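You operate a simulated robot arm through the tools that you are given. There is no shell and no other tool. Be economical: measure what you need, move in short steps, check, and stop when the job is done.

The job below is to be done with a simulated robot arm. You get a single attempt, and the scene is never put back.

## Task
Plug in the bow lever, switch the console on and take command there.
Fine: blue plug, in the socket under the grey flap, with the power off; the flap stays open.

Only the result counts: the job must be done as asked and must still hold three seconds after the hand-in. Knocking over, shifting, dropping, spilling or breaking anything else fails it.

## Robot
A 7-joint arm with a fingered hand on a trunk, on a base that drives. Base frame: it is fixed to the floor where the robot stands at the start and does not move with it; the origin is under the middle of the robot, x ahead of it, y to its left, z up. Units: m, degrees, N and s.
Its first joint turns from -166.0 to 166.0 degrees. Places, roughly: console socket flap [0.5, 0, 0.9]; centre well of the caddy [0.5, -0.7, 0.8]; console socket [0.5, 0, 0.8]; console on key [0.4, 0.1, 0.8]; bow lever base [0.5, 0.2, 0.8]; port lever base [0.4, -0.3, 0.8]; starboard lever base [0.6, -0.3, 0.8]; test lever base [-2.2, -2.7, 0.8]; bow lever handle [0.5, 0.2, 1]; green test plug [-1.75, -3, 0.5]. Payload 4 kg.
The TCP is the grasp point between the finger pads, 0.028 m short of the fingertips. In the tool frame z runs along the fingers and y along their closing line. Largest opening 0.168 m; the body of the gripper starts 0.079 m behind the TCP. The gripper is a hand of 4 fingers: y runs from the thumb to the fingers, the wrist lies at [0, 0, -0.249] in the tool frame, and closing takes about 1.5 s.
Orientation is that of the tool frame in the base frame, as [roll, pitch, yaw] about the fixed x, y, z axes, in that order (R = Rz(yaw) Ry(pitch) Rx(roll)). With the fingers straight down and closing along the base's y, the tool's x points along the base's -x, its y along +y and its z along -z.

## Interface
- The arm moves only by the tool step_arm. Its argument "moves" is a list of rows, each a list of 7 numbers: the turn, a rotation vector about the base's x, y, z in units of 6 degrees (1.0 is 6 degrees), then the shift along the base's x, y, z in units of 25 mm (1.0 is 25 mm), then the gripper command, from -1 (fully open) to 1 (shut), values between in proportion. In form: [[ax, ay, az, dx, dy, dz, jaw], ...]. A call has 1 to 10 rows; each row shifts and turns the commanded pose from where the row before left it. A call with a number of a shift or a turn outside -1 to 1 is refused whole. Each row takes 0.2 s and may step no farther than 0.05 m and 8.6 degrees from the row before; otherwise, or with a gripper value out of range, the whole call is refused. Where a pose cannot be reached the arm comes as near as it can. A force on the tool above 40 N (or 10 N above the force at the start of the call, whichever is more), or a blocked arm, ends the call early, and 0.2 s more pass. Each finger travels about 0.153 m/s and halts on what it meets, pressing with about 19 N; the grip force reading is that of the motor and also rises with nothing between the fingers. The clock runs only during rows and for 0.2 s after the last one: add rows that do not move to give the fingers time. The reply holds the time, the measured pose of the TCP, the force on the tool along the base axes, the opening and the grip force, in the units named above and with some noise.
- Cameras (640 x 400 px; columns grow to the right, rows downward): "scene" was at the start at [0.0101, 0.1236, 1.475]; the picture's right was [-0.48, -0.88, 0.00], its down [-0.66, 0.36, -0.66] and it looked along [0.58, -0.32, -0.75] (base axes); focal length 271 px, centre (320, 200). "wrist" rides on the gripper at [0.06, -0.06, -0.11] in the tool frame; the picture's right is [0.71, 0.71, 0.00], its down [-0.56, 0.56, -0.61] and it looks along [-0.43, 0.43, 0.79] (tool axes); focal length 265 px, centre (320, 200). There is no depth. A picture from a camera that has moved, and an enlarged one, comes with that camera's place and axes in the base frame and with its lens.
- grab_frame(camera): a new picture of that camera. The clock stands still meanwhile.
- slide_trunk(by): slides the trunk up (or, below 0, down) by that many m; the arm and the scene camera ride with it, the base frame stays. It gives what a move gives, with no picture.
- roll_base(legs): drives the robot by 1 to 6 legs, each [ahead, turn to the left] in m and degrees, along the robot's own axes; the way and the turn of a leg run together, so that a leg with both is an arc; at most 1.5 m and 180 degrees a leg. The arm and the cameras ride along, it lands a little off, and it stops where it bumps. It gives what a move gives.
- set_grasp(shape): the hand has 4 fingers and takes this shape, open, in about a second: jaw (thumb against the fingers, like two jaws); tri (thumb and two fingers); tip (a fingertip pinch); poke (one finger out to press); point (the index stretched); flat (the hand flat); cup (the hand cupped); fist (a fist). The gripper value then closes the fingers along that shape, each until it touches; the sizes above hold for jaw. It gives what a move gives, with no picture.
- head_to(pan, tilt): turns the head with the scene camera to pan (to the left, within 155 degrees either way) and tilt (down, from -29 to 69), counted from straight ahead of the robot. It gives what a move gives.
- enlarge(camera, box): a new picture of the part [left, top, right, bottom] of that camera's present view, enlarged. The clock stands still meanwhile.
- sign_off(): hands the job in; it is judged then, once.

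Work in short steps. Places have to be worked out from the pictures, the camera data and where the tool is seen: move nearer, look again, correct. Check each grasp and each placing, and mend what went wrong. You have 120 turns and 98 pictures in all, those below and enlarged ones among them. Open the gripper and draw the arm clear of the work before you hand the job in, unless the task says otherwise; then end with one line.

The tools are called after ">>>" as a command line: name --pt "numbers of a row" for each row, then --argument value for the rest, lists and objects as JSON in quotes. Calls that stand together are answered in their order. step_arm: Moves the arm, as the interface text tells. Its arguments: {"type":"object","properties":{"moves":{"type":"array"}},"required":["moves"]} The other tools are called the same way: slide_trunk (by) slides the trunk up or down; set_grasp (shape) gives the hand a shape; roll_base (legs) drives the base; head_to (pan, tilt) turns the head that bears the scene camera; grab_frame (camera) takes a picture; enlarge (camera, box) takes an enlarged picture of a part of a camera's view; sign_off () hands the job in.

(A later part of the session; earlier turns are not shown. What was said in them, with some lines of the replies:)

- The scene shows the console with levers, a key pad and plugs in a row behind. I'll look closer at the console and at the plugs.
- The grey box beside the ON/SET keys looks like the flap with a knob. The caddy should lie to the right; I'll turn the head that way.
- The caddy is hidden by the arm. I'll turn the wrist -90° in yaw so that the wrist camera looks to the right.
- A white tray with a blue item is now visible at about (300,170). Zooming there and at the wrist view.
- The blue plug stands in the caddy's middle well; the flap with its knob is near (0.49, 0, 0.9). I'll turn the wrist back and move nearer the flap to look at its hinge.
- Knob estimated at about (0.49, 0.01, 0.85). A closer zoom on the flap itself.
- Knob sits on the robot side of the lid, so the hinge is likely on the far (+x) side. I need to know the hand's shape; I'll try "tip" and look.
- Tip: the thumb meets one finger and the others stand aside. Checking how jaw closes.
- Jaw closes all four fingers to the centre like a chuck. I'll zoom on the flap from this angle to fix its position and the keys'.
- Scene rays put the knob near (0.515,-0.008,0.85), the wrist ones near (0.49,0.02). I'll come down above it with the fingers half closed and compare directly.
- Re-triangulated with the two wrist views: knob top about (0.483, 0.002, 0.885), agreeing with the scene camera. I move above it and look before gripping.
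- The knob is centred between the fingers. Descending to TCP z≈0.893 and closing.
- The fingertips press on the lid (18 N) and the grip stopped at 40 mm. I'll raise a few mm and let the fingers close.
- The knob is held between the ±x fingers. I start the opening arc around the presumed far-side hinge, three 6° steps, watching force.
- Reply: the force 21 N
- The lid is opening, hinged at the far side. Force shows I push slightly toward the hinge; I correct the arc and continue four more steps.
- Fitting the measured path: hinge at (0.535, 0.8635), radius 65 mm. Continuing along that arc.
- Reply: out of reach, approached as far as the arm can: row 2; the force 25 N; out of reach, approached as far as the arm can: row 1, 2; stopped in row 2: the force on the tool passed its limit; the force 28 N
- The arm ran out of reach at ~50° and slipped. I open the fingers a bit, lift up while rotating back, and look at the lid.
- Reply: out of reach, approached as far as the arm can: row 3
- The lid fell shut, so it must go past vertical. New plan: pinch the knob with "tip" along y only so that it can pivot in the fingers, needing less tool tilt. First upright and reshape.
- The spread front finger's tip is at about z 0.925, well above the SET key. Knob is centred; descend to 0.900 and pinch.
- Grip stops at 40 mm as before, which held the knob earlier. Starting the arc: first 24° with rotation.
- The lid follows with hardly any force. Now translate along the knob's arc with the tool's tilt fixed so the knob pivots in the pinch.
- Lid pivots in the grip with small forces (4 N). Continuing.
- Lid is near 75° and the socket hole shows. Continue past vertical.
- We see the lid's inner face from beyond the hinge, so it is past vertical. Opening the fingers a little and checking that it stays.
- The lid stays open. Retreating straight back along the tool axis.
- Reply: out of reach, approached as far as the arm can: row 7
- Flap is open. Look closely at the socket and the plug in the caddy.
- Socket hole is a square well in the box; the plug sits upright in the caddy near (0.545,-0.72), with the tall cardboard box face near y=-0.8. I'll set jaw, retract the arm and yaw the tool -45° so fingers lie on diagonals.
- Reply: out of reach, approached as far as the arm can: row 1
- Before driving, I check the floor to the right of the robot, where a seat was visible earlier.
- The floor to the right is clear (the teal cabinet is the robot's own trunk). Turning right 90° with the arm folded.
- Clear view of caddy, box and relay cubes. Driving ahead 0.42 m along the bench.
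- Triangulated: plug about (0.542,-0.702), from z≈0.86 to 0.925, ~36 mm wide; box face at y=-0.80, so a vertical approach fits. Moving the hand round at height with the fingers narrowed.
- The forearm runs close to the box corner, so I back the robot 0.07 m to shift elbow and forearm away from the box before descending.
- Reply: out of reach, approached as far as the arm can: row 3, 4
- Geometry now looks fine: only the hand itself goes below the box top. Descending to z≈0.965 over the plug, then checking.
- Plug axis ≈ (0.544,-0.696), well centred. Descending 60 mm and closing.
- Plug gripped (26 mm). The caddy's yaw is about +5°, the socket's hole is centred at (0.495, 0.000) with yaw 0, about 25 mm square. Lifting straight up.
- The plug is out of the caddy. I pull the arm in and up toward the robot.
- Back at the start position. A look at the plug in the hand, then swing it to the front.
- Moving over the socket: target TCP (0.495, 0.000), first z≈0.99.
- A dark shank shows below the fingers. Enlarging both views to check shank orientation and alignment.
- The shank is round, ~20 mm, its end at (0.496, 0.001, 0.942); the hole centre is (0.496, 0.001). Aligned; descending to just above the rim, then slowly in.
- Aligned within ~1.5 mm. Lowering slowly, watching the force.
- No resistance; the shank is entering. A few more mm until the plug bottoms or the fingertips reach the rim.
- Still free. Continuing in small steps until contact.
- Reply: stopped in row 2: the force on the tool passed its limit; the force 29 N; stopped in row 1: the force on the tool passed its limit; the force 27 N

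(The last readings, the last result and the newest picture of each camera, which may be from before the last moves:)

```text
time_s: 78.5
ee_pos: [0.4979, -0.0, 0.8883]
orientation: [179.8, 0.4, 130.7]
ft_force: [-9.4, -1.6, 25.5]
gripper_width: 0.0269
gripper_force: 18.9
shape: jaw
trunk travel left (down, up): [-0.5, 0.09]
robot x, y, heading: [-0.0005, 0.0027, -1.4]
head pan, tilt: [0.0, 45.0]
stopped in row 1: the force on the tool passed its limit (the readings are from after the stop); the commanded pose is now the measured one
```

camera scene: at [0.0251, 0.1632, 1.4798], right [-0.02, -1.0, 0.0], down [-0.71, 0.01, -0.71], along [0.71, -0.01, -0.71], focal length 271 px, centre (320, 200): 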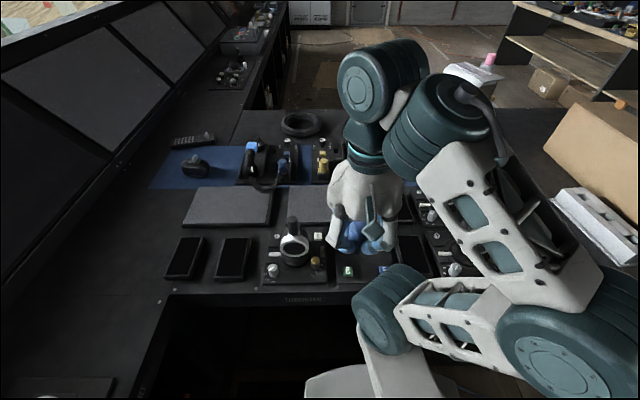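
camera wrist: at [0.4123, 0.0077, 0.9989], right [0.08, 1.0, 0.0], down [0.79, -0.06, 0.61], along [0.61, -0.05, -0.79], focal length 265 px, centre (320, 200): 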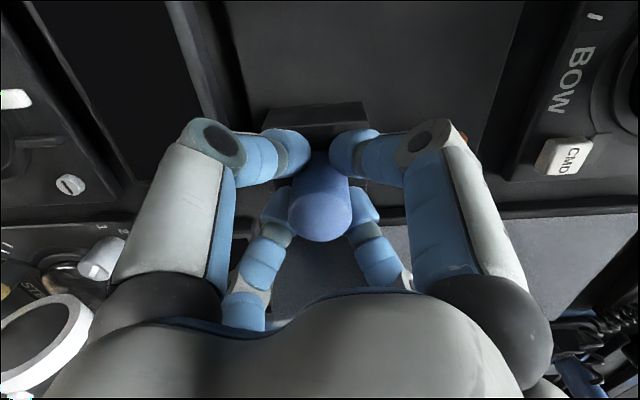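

Contact at TCP z 0.889 (fingertips on rim or plug bottomed). I ease up slightly, open a little and rise.

>>> step_arm --pt "0 0 0 0 0 0.08 0.7" --pt "0 0 0 0 0 0 0.45" --pt "0 0 0 0 0 0 0.45" --pt "0 0 0 0 0 0.5 0.45" --pt "0 0 0 0 0 0.8 0.45" --pt "0 0 0 0 0 0.8 0.45" --pt "0 0 0 0 0 0.8 0.45" --pt "0 0 0 -0.5 0 0.8 0.45"

>>> grab_frame --camera "wrist"

>>> enlarge --camera "scene" --box '[340, 180, 440, 280]'

```text
time_s: 80.3
ee_pos: [0.4853, 0.0012, 0.9811]
orientation: [179.9, 0.2, 130.7]
ft_force: [0.2, 0.3, 0.0]
gripper_width: 0.0461
gripper_force: 0.1
shape: jaw
trunk travel left (down, up): [-0.5, 0.09]
robot x, y, heading: [-0.0004, 0.003, -1.3]
head pan, tilt: [0.0, 45.0]
```

```text
25 pictures are left
camera wrist: at [0.4008, 0.0078, 1.0898], right [0.08, 1.0, 0.0], down [0.78, -0.06, 0.62], along [0.62, -0.05, -0.79], focal length 265 px, centre (320, 200)
```

wrist: 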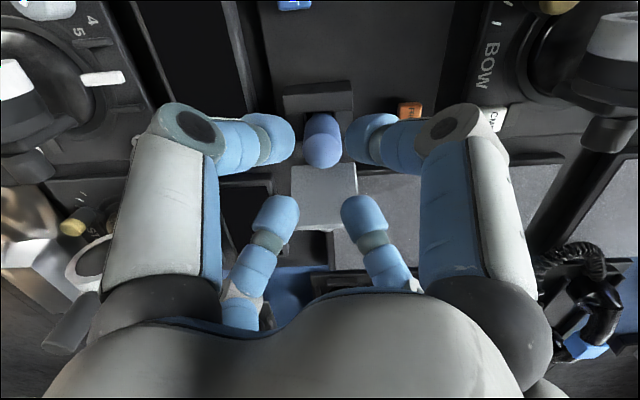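

```text
4.00 times, centred on (390, 230) of scene
camera zoom: at [0.0249, 0.1634, 1.4797], right [-0.02, -1.0, 0.0], down [-0.71, 0.01, -0.71], along [0.71, -0.01, -0.71], focal length 1082 px, centre (40, 80)
```

zoom: 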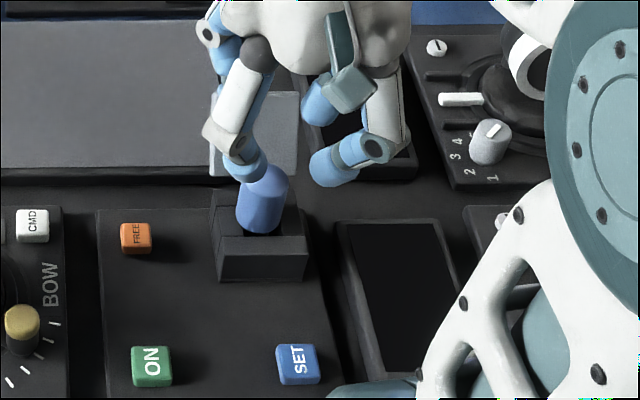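

The plug stands in the socket with the flap still open. To make sure it is fully seated, I close the fingers and press on its top gently.

>>> step_arm --pt "0 0 0 0.3 0 0 1" --pt "0 0 0 0.18 0 0 1" --pt "0 0 0 0 0 0 1" --pt "0 0 0 0 0 -0.6 1" --pt "0 0 0 0 0 -0.6 1" --pt "0 0 0 0 0 -0.3 1"

>>> step_arm --pt "0 0 0 0 0 -0.2 1" --pt "0 0 0 0 0 -0.2 1" --pt "0 0 0 0 0 -0.2 1" --pt "0 0 0 0 0 -0.2 1" --pt "0 0 0 0 0 -0.2 1" --pt "0 0 0 0 0 -0.2 1"

```text
time_s: 81.7
ee_pos: [0.4989, 0.0026, 0.9447]
orientation: [179.9, 0.2, 130.7]
ft_force: [0.5, -0.3, 0.1]
gripper_width: 0.0
gripper_force: 18.9
shape: jaw
trunk travel left (down, up): [-0.5, 0.09]
robot x, y, heading: [-0.0041, 0.0043, -1.2]
head pan, tilt: [0.0, 45.0]
```

```text
time_s: 82.4
ee_pos: [0.5009, 0.0018, 0.9394]
orientation: [179.3, 0.9, 130.7]
ft_force: [-3.2, 0.3, 23.4]
gripper_width: 0.0002
gripper_force: 18.9
shape: jaw
trunk travel left (down, up): [-0.5, 0.09]
robot x, y, heading: [-0.0022, 0.0025, -1.3]
head pan, tilt: [0.0, 45.0]
stopped in row 3: the force on the tool passed its limit (the readings are from after the stop); the commanded pose is now the measured one
```

The plug top is at z≈0.911 and does not yield under >20 N, so it appears bottomed. Raise and look closely for seating.

>>> step_arm --pt "0 0 0 0 0 0.6 1" --pt "0 0 0 -0.8 0 0.8 1" --pt "0 0 0 -0.9 -0.4 0.8 1" --pt "0 0 0 -0.9 -0.4 0.8 1" --pt "0 0 0 -0.9 -0.4 0.8 1"

>>> enlarge --camera "wrist" --box '[260, 60, 420, 220]'

>>> enlarge --camera "scene" --box '[260, 190, 440, 300]'

```text
time_s: 83.6
ee_pos: [0.4142, -0.0291, 1.0292]
orientation: [179.5, 0.5, 130.7]
ft_force: [-0.1, -0.3, 0.0]
gripper_width: 0.0
gripper_force: 19.1
shape: jaw
trunk travel left (down, up): [-0.5, 0.09]
robot x, y, heading: [0.001, 0.0015, -1.0]
head pan, tilt: [0.0, 45.0]
```

```text
2.50 times, centred on (340, 140) of wrist
camera zoom: at [0.3284, -0.0228, 1.1375], right [0.08, 1.0, 0.0], down [0.78, -0.06, 0.62], along [0.62, -0.05, -0.78], focal length 664 px, centre (270, 350)
```

zoom: 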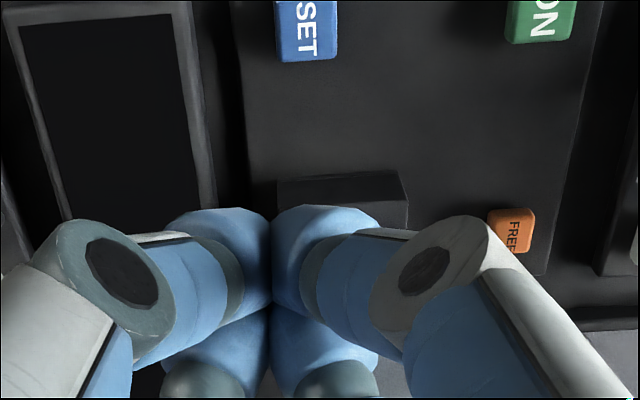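

```text
3.56 times, centred on (350, 245) of scene
camera zoom: at [0.0248, 0.1633, 1.4798], right [-0.02, -1.0, 0.0], down [-0.71, 0.01, -0.71], along [0.71, -0.01, -0.71], focal length 962 px, centre (213, 40)
```

zoom: 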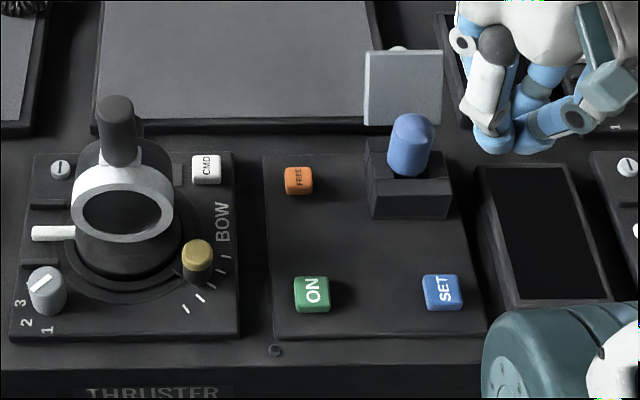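

The plug stands upright in the socket, flap open. Now the ON key at about (0.397, 0.085). I'll use "poke" and look where its fingertip is.

>>> set_grasp --shape "poke"

>>> step_arm --pt "0 0 0 0 0 0 1" --pt "0 0 0 0 0 0 1" --pt "0 0 0 0 0 0 1" --pt "0 0 0 0 0 0 1" --pt "0 0 0 0 0 0 1"

>>> grab_frame --camera "wrist"

>>> grab_frame --camera "scene"

```text
time_s: 84.5
ee_pos: [0.416, -0.0296, 1.0289]
orientation: [179.4, 0.6, 130.7]
ft_force: [-0.2, -0.1, 0.0]
gripper_width: 0.0
gripper_force: 0.1
shape: poke
trunk travel left (down, up): [-0.5, 0.09]
robot x, y, heading: [0.0005, 0.0065, -1.0]
head pan, tilt: [0.0, 45.0]
```

```text
time_s: 85.7
ee_pos: [0.4156, -0.0292, 1.0295]
orientation: [179.5, 0.6, 130.6]
ft_force: [-0.1, 0.1, 0.3]
gripper_width: 0.0001
gripper_force: 18.7
shape: jaw
trunk travel left (down, up): [-0.5, 0.09]
robot x, y, heading: [0.0028, 0.0049, -0.9]
head pan, tilt: [0.0, 45.0]
```

```text
21 pictures are left
camera wrist: at [0.3289, -0.0226, 1.1373], right [0.08, 1.0, 0.0], down [0.78, -0.06, 0.63], along [0.62, -0.05, -0.78], focal length 265 px, centre (320, 200)
```

wrist: 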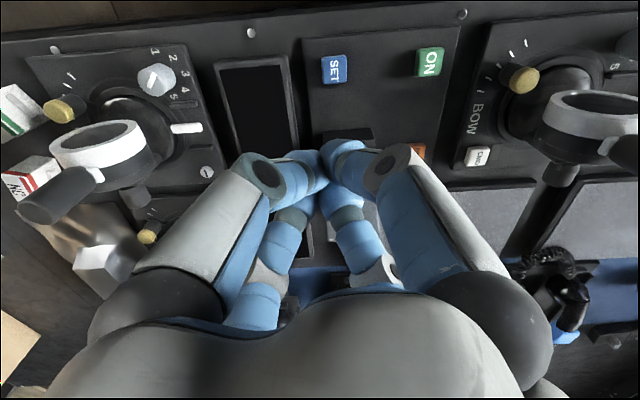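

```text
20 pictures are left
camera scene: at [0.0249, 0.1634, 1.4798], right [-0.02, -1.0, 0.0], down [-0.71, 0.01, -0.71], along [0.71, -0.01, -0.71], focal length 271 px, centre (320, 200)
```

scene: 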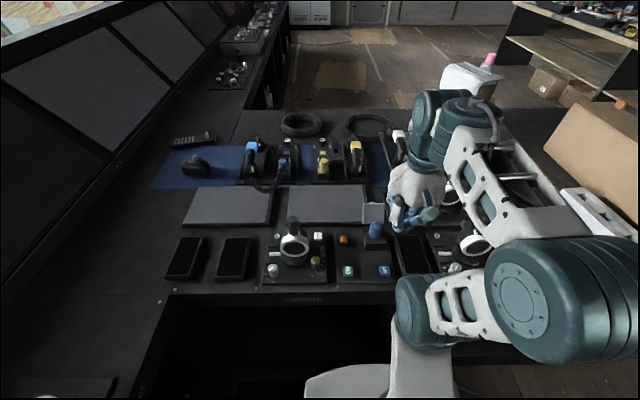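

The gripper command turned poke back into jaw. Setting poke again and looking before moving.

>>> set_grasp --shape "poke"

>>> step_arm --pt "0 0 0 0 0 0.04 -1"

>>> grab_frame --camera "wrist"

```text
time_s: 86.6
ee_pos: [0.4157, -0.0294, 1.031]
orientation: [179.5, 0.6, 130.7]
ft_force: [0.2, 0.2, 0.1]
gripper_width: 0.0003
gripper_force: 0.0
shape: poke
trunk travel left (down, up): [-0.5, 0.09]
robot x, y, heading: [-0.0003, 0.0017, -0.8]
head pan, tilt: [0.0, 45.0]
```

```text
time_s: 87.0
ee_pos: [0.4152, -0.0294, 1.0308]
orientation: [179.5, 0.6, 130.7]
ft_force: [0.1, -0.8, -0.5]
gripper_width: 0.0
gripper_force: 0.1
shape: poke
trunk travel left (down, up): [-0.5, 0.09]
robot x, y, heading: [0.0005, 0.0057, -0.9]
head pan, tilt: [0.0, 45.0]
```

```text
19 pictures are left
camera wrist: at [0.3287, -0.0226, 1.1385], right [0.08, 1.0, 0.0], down [0.78, -0.06, 0.63], along [0.62, -0.05, -0.78], focal length 265 px, centre (320, 200)
```

wrist: 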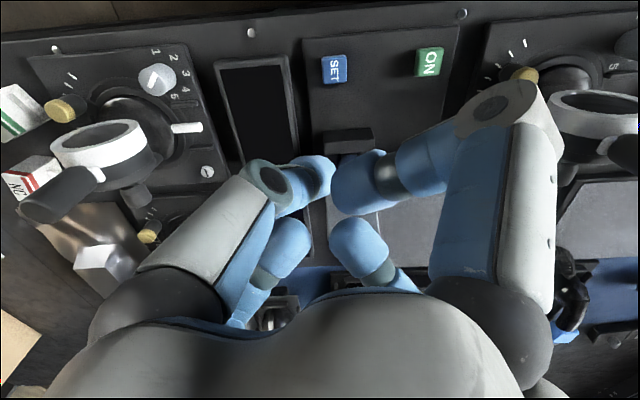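

Poke's tip place is uncertain; the closed jaw's tip is well known, so I use that for ON. Moving above ON.

>>> step_arm --pt "0 0 0 -0.1 0.6 0 1" --pt "0 0 0 -0.1 0.8 0 1" --pt "0 0 0 -0.1 0.8 -0.4 1" --pt "0 0 0 -0.1 0.8 -0.8 1" --pt "0 0 0 -0.1 0.8 -0.9 1" --pt "0 0 0 -0.1 0.75 -0.9 1" --pt "0 0 0 -0.1 0 -0.9 1" --pt "0 0 0 0 0 -0.7 1"

>>> enlarge --camera "scene" --box '[260, 190, 440, 300]'

>>> grab_frame --camera "wrist"

```text
time_s: 88.8
ee_pos: [0.3956, 0.0835, 0.9172]
orientation: [179.6, 0.6, 130.7]
ft_force: [-0.3, -0.2, -0.5]
gripper_width: 0.0
gripper_force: 18.6
shape: jaw
trunk travel left (down, up): [-0.5, 0.09]
robot x, y, heading: [0.0043, -0.0, -0.9]
head pan, tilt: [0.0, 45.0]
```

```text
3.56 times, centred on (350, 245) of scene
camera zoom: at [0.0249, 0.1634, 1.4798], right [-0.02, -1.0, 0.0], down [-0.71, 0.01, -0.71], along [0.71, -0.01, -0.71], focal length 962 px, centre (213, 40)
```

zoom: 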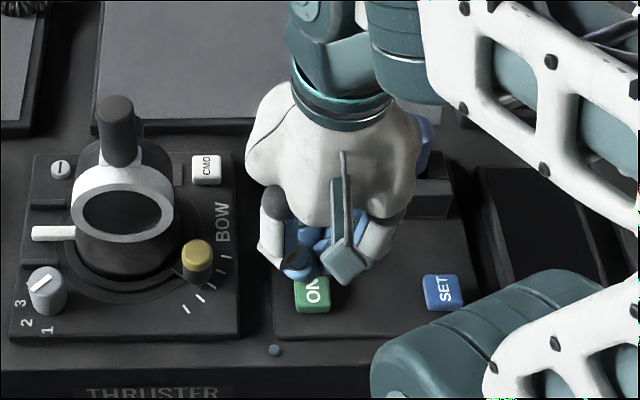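

```text
17 pictures are left
camera wrist: at [0.309, 0.0912, 1.0242], right [0.08, 1.0, 0.0], down [0.78, -0.06, 0.63], along [0.62, -0.05, -0.78], focal length 265 px, centre (320, 200)
```

wrist: 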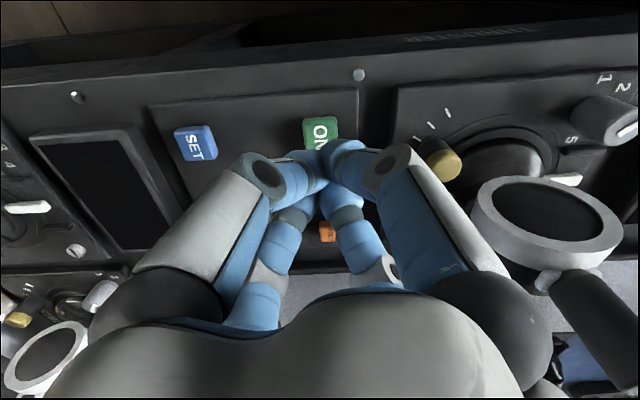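

ON is right below the tip ((0.392,0.086)). Descending slowly to press until force.

>>> step_arm --pt "0 0 0 0 0.04 -0.6 1" --pt "0 0 0 0 0 -0.6 1" --pt "0 0 0 0 0 -0.3 1" --pt "0 0 0 0 0 -0.2 1" --pt "0 0 0 0 0 -0.2 1"

>>> step_arm --pt "0 0 0 0 0 -0.1 1" --pt "0 0 0 0 0 -0.1 1" --pt "0 0 0 0 0 -0.1 1" --pt "0 0 0 0 0 -0.1 1" --pt "0 0 0 0 0 -0.1 1" --pt "0 0 0 0 0 -0.1 1"

```text
time_s: 90.0
ee_pos: [0.397, 0.0862, 0.8706]
orientation: [179.5, 0.5, 130.7]
ft_force: [-0.3, -0.6, 2.0]
gripper_width: 0.0
gripper_force: 18.9
shape: jaw
trunk travel left (down, up): [-0.5, 0.09]
robot x, y, heading: [0.0022, 0.0029, -0.8]
head pan, tilt: [0.0, 45.0]
```

```text
time_s: 90.9
ee_pos: [0.3969, 0.0854, 0.8653]
orientation: [179.0, 0.8, 130.7]
ft_force: [-7.2, -4.4, 28.0]
gripper_width: 0.0
gripper_force: 19.3
shape: jaw
trunk travel left (down, up): [-0.5, 0.09]
robot x, y, heading: [-0.002, 0.0025, -0.8]
head pan, tilt: [0.0, 45.0]
stopped in row 4: the force on the tool passed its limit (the readings are from after the stop); the commanded pose is now the measured one
```

The key went down ~5 mm and bottomed with force over the limit. Raising clear and looking for an indication.

>>> step_arm --pt "0 0 0 0 0 0.4 1" --pt "0 0 0 0 0 0.8 1" --pt "0 0 0 0 -0.3 0.9 1" --pt "0 0 0 0 -0.6 0.9 1" --pt "0 0 0 0 -0.8 0.9 1" --pt "0 0 0 0 -0.8 0.9 1"

>>> enlarge --camera "scene" --box '[250, 180, 440, 300]'

```text
time_s: 92.3
ee_pos: [0.3989, 0.0247, 0.9825]
orientation: [179.2, 0.6, 130.6]
ft_force: [0.4, 0.1, 0.6]
gripper_width: 0.0
gripper_force: 19.1
shape: jaw
trunk travel left (down, up): [-0.5, 0.09]
robot x, y, heading: [0.0015, -0.002, -0.9]
head pan, tilt: [0.0, 45.0]
```

```text
3.33 times, centred on (345, 240) of scene
camera zoom: at [0.0249, 0.1632, 1.4798], right [-0.02, -1.0, 0.0], down [-0.71, 0.01, -0.71], along [0.71, -0.01, -0.71], focal length 902 px, centre (237, 67)
```

zoom: 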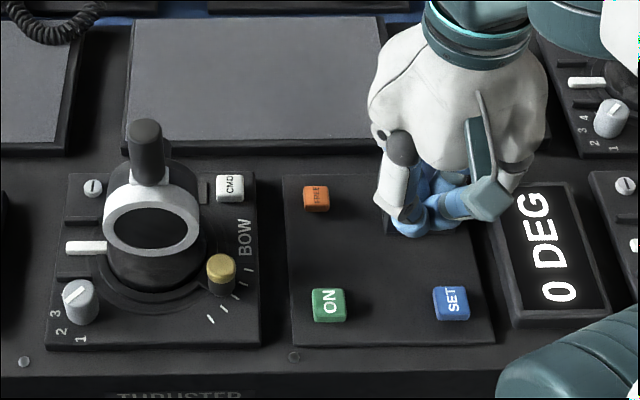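

The display shows "0 DEG": the console is on. For CMD at about (0.510,0.159), I turn the hand and tilt it 30° (wrist toward -y) to keep clear of the lever.

>>> step_arm --pt "0 0 0.91 0.2 0.2 0.8 1" --pt "0 0 0.91 0.3 0.3 0.8 1" --pt "0 0 0.91 0.4 0.3 0.4 1" --pt "0 0 0.91 0.5 0.3 0 1" --pt "0 0 0.91 0.5 0.3 0 1" --pt "0 0 0.91 0.5 0.3 0 1" --pt "0 0 0.91 0.5 0.3 0 1" --pt "0 0 0.91 0.5 0.3 0 1" --pt "0 0 0.91 0.5 0.3 0 1" --pt "0 0 0 0.4 0.3 0 1"

>>> step_arm --pt "1 0 0 0 0 0 1" --pt "1 0 0 0 0 0 1" --pt "1 0 0 0 0 0 1" --pt "1 0 0 0 0 0 1" --pt "1 0 0 0 0 0 1"

>>> grab_frame --camera "wrist"

>>> grab_frame --camera "scene"

```text
time_s: 94.5
ee_pos: [0.5053, 0.0956, 1.0319]
orientation: [179.2, 0.6, 179.8]
ft_force: [-0.6, 0.1, -0.1]
gripper_width: 0.0
gripper_force: 19.3
shape: jaw
trunk travel left (down, up): [-0.5, 0.09]
robot x, y, heading: [-0.0001, 0.0042, -0.8]
head pan, tilt: [0.0, 45.0]
```

```text
time_s: 95.7
ee_pos: [0.5064, 0.0976, 1.0328]
orientation: [149.1, 0.4, 179.4]
ft_force: [0.6, -0.2, -0.7]
gripper_width: 0.0
gripper_force: 19.0
shape: jaw
trunk travel left (down, up): [-0.5, 0.09]
robot x, y, heading: [0.0011, 0.0011, -1.0]
head pan, tilt: [0.0, 45.0]
```

```text
15 pictures are left
camera wrist: at [0.4436, -0.011, 1.0943], right [-0.7, 0.61, 0.36], down [0.55, 0.16, 0.82], along [0.45, 0.77, -0.45], focal length 265 px, centre (320, 200)
```

wrist: 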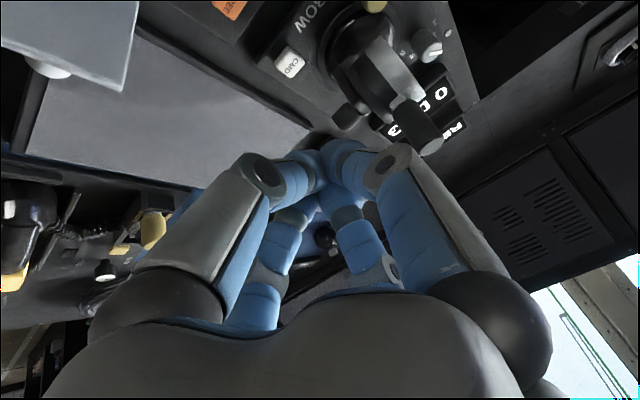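

```text
14 pictures are left
camera scene: at [0.025, 0.1632, 1.4798], right [-0.02, -1.0, 0.0], down [-0.71, 0.01, -0.71], along [0.71, -0.01, -0.71], focal length 271 px, centre (320, 200)
```

scene: 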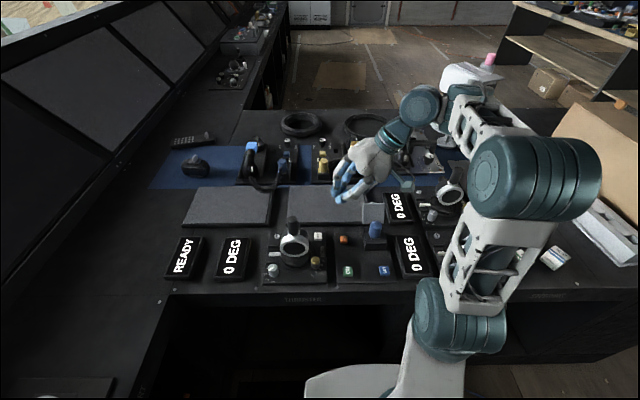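

The left display reads "READY": the plugged lever is recognised. CMD is at about (0.512,0.161). Moving to hover along the tilted axis.

>>> step_arm --pt "0 0 0 0.04 0.15 -0.9 1" --pt "0 0 0 0.04 0.15 -0.9 1" --pt "0 0 0 0.04 0.15 -0.9 1" --pt "0 0 0 0.04 0.15 -0.9 1" --pt "0 0 0 0.04 0.1 -0.9 1"

>>> enlarge --camera "scene" --box '[250, 160, 430, 290]'

>>> grab_frame --camera "wrist"

```text
time_s: 96.9
ee_pos: [0.5088, 0.1149, 0.9181]
orientation: [149.1, 0.5, 179.6]
ft_force: [0.2, -0.6, -0.5]
gripper_width: 0.0
gripper_force: 19.0
shape: jaw
trunk travel left (down, up): [-0.5, 0.09]
robot x, y, heading: [0.0001, 0.0027, -0.8]
head pan, tilt: [0.0, 45.0]
```

```text
3.08 times, centred on (340, 225) of scene
camera zoom: at [0.025, 0.1634, 1.4798], right [-0.02, -1.0, 0.0], down [-0.71, 0.01, -0.71], along [0.71, -0.01, -0.71], focal length 833 px, centre (258, 123)
```

zoom: 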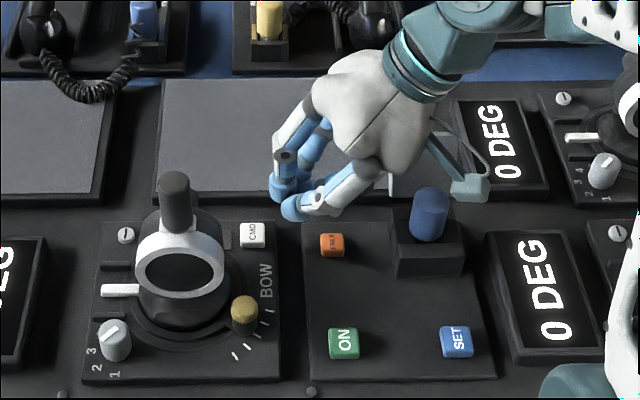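

```text
12 pictures are left
camera wrist: at [0.4476, 0.0065, 0.9808], right [-0.7, 0.61, 0.36], down [0.55, 0.16, 0.82], along [0.45, 0.77, -0.45], focal length 265 px, centre (320, 200)
```

wrist: 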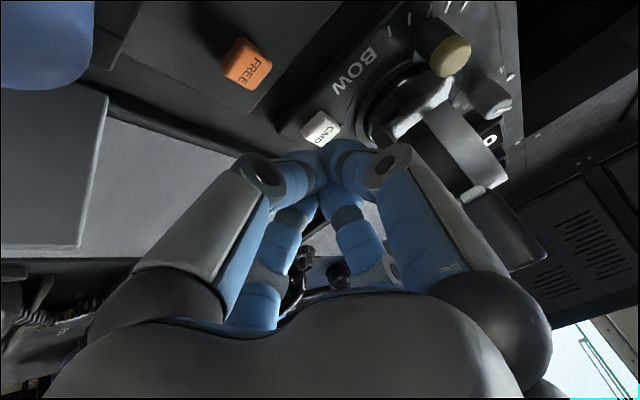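

CMD lies on the tool axis. Advancing along it with a slight +y bias, then slowly pressing.

>>> step_arm --pt "0 0 0 0.02 0.32 -0.43 1" --pt "0 0 0 0.02 0.32 -0.43 1" --pt "0 0 0 0 0.32 -0.43 1" --pt "0 0 0 0 0.25 -0.35 1"

>>> enlarge --camera "scene" --box '[270, 180, 400, 280]'

```text
time_s: 97.9
ee_pos: [0.5099, 0.1437, 0.8788]
orientation: [149.3, 0.4, 179.5]
ft_force: [0.1, 0.0, -1.1]
gripper_width: 0.0001
gripper_force: 18.9
shape: jaw
trunk travel left (down, up): [-0.5, 0.09]
robot x, y, heading: [-0.0028, 0.0032, -0.9]
head pan, tilt: [0.0, 45.0]
```

```text
4.00 times, centred on (335, 230) of scene
camera zoom: at [0.025, 0.1635, 1.4797], right [-0.02, -1.0, 0.0], down [-0.71, 0.01, -0.71], along [0.71, -0.01, -0.71], focal length 1082 px, centre (260, 80)
```

zoom: 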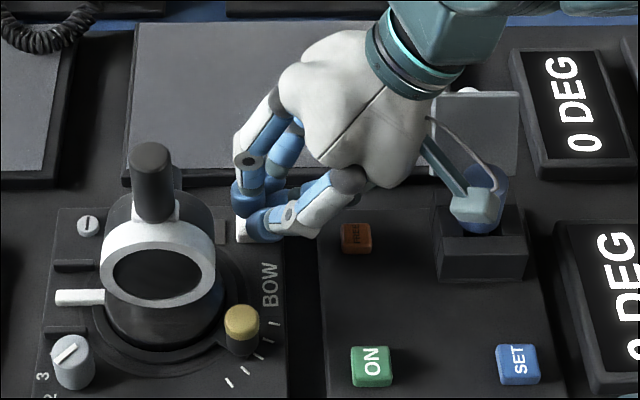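

Fingertips are at the key; the wrist camera remains clear of the plug. Pressing in small downward steps.

>>> step_arm --pt "0 0 0 0 0.08 -0.14 1" --pt "0 0 0 0 0.08 -0.14 1" --pt "0 0 0 0 0.05 -0.14 1" --pt "0 0 0 0 0 -0.14 1"

>>> step_arm --pt "0 0 0 0 0 -0.1 1" --pt "0 0 0 0 0 -0.1 1" --pt "0 0 0 0 0 -0.1 1"

```text
time_s: 98.9
ee_pos: [0.5118, 0.1502, 0.867]
orientation: [149.0, 0.7, 179.5]
ft_force: [-2.2, -2.6, 15.9]
gripper_width: 0.0
gripper_force: 19.0
shape: jaw
trunk travel left (down, up): [-0.5, 0.09]
robot x, y, heading: [-0.0042, 0.0058, -0.9]
head pan, tilt: [0.0, 45.0]
```

```text
time_s: 99.6
ee_pos: [0.5104, 0.1502, 0.8655]
orientation: [148.5, 1.3, 179.8]
ft_force: [-5.4, -0.6, 32.6]
gripper_width: 0.0
gripper_force: 18.4
shape: jaw
trunk travel left (down, up): [-0.5, 0.09]
robot x, y, heading: [0.0007, 0.004, -1.0]
head pan, tilt: [0.0, 45.0]
stopped in row 3: the force on the tool passed its limit (the readings are from after the stop); the commanded pose is now the measured one
```

Pressed to the stop. Retreating back along the tool axis and looking at the displays.

>>> step_arm --pt "0 0 0 0 -0.15 0.4 1" --pt "0 0 0 0 -0.3 0.6 1" --pt "0 0 0 0 -0.3 0.8 1" --pt "0 0 0 0 -0.2 0.9 1" --pt "0 0 0 0 0 0.9 1" --pt "0 0 0 0 0 0.9 1" --pt "0 0 0 0 0 0.9 1"

>>> enlarge --camera "scene" --box '[150, 180, 450, 300]'

```text
time_s: 99.8
ee_pos: [0.5116, 0.152, 0.866]
orientation: [148.4, 1.2, 179.9]
ft_force: [-7.1, -4.3, 17.9]
gripper_width: 0.0
gripper_force: 19.2
shape: jaw
trunk travel left (down, up): [-0.5, 0.09]
robot x, y, heading: [0.0002, 0.002, -1.1]
head pan, tilt: [0.0, 45.0]
stopped in row 1: the force on the tool passed its limit (the readings are from after the stop); the commanded pose is now the measured one
```

```text
2.13 times, centred on (300, 240) of scene
camera zoom: at [0.0231, 0.1623, 1.4795], right [-0.02, -1.0, 0.0], down [-0.71, 0.01, -0.71], along [0.71, -0.01, -0.71], focal length 577 px, centre (363, 115)
```

zoom: 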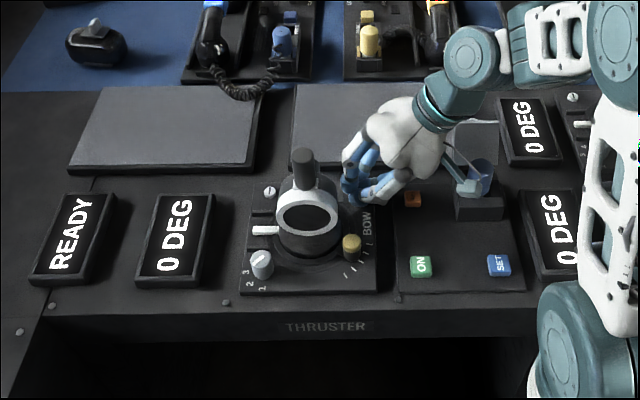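

The retreat was cut short by the residual force; retrying straight up first.

>>> step_arm --pt "0 0 0 0 0 0.5 1" --pt "0 0 0 0 -0.2 0.6 1" --pt "0 0 0 0 -0.3 0.8 1" --pt "0 0 0 0 -0.2 0.9 1" --pt "0 0 0 0 0 0.9 1" --pt "0 0 0 0 0 0.9 1" --pt "0 0 0 0 0 0.9 1"

>>> enlarge --camera "scene" --box '[150, 180, 450, 300]'

```text
time_s: 101.4
ee_pos: [0.5133, 0.135, 1.0021]
orientation: [148.6, 1.1, 179.9]
ft_force: [0.0, -0.1, -0.1]
gripper_width: 0.0
gripper_force: 19.6
shape: jaw
trunk travel left (down, up): [-0.5, 0.09]
robot x, y, heading: [0.0008, -0.0002, -1.3]
head pan, tilt: [0.0, 45.0]
```

```text
2.13 times, centred on (300, 240) of scene
camera zoom: at [0.025, 0.1633, 1.4797], right [-0.02, -1.0, 0.0], down [-0.71, 0.01, -0.71], along [0.71, -0.01, -0.71], focal length 577 px, centre (363, 115)
```

zoom: 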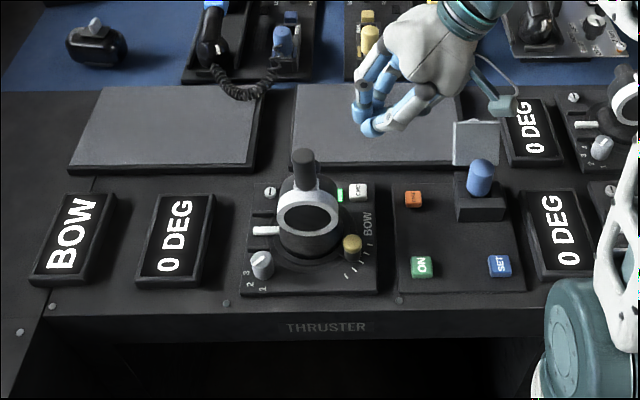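

"BOW" shows on the display and a green lamp is lit by CMD; plug seated, flap open. Drawing the arm clear and opening the hand.

>>> step_arm --pt "0 0 0 0 -0.4 0.9 1" --pt "0 0 0 0 -0.6 0.9 1" --pt "-1 0 0 -0.3 -0.6 0.9 1" --pt "-1 0 0 -0.8 -0.4 0.2 1" --pt "-1 0 0 -0.9 0 0 1" --pt "-1 0 0 -0.9 0 0 1" --pt "-1 0 0 -0.9 0 0 0.5" --pt "0 0 0 -0.9 0 0 0" --pt "0 0 0 -0.9 0 0 -0.5" --pt "0 0 0 -0.5 0 0 -1"

>>> step_arm --pt "0 0 0 0 0 0 -1" --pt "0 0 0 0 0 0 -1" --pt "0 0 0 0 0 0 -1"

>>> grab_frame --camera "scene"

```text
time_s: 103.6
ee_pos: [0.3578, 0.0867, 1.0723]
orientation: [178.5, 1.1, -179.7]
ft_force: [0.8, -0.6, 0.9]
gripper_width: 0.1602
gripper_force: 0.0
shape: jaw
out of reach, approached as far as the arm can: row 4
trunk travel left (down, up): [-0.5, 0.09]
robot x, y, heading: [-0.001, 0.0032, -1.2]
head pan, tilt: [0.0, 45.0]
```

```text
time_s: 104.4
ee_pos: [0.3589, 0.0858, 1.0732]
orientation: [178.5, 1.1, -179.6]
ft_force: [0.4, 0.3, -0.1]
gripper_width: 0.1601
gripper_force: 0.0
shape: jaw
trunk travel left (down, up): [-0.5, 0.09]
robot x, y, heading: [-0.0008, -0.0005, -1.0]
head pan, tilt: [0.0, 45.0]
```

```text
8 pictures are left
camera scene: at [0.025, 0.1633, 1.4798], right [-0.02, -1.0, 0.0], down [-0.71, 0.01, -0.71], along [0.71, -0.01, -0.71], focal length 271 px, centre (320, 200)
```

scene: 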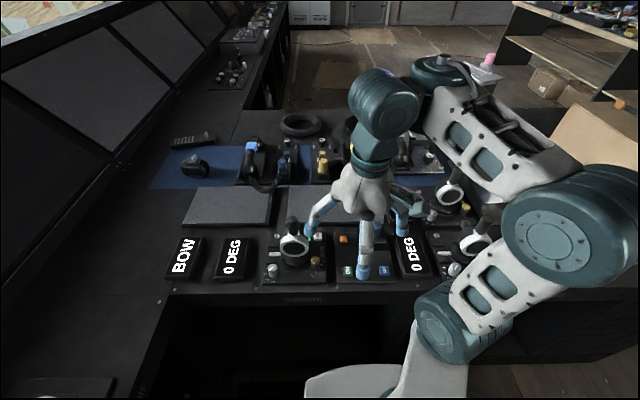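

Opening reads 0.160 instead of 0.168, so a finger may be near something; I'll move up and toward -y and check the lever.

>>> step_arm --pt "0 0 0 -0.2 -0.5 0.8 -1" --pt "0 0 0 -0.2 -0.8 0.8 -1" --pt "0 0 0 0 -0.8 0.5 -1" --pt "0 0 0 0 -0.8 0 -1" --pt "0 0 0 0 -0.8 0 -1"

>>> enlarge --camera "scene" --box '[150, 180, 450, 300]'

>>> grab_frame --camera "wrist"

```text
time_s: 105.6
ee_pos: [0.3605, 0.0001, 1.1166]
orientation: [178.6, 0.9, -179.6]
ft_force: [0.3, -0.8, 1.2]
gripper_width: 0.1602
gripper_force: 0.1
shape: jaw
out of reach, approached as far as the arm can: row 1, 2
trunk travel left (down, up): [-0.5, 0.09]
robot x, y, heading: [-0.0012, 0.0045, -0.8]
head pan, tilt: [0.0, 45.0]
```

```text
2.13 times, centred on (300, 240) of scene
camera zoom: at [0.0246, 0.1628, 1.4798], right [-0.02, -1.0, 0.0], down [-0.71, 0.01, -0.71], along [0.71, -0.01, -0.71], focal length 577 px, centre (363, 115)
```

zoom: 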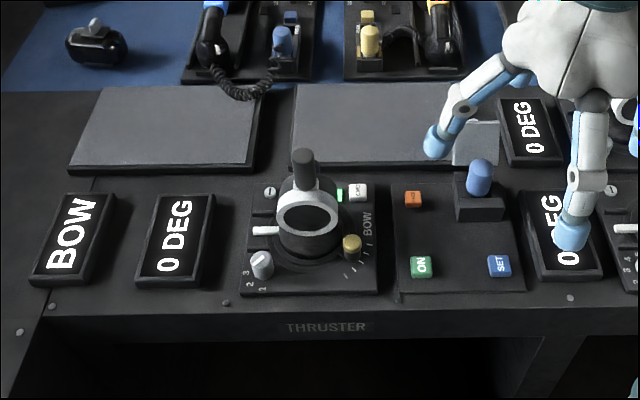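

```text
6 pictures are left
camera wrist: at [0.2983, -0.0627, 1.223], right [-0.71, 0.7, 0.01], down [0.54, 0.54, 0.64], along [0.45, 0.46, -0.77], focal length 265 px, centre (320, 200)
```

wrist: 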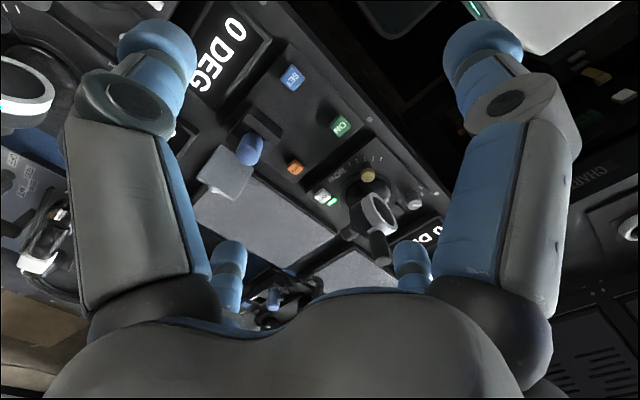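

Lever unmoved, display reads "BOW" with the lamp lit, the blue plug is seated and the flap is open; the hand is open and clear. Handing in.

>>> sign_off

```text
The job is handed in.
```

The job is handed in: the bow lever's blue plug went into the socket under the grey flap with the power off, and the flap is still open. The console is on, and bow has command: the display reads "BOW" and the green lamp by CMD is lit.
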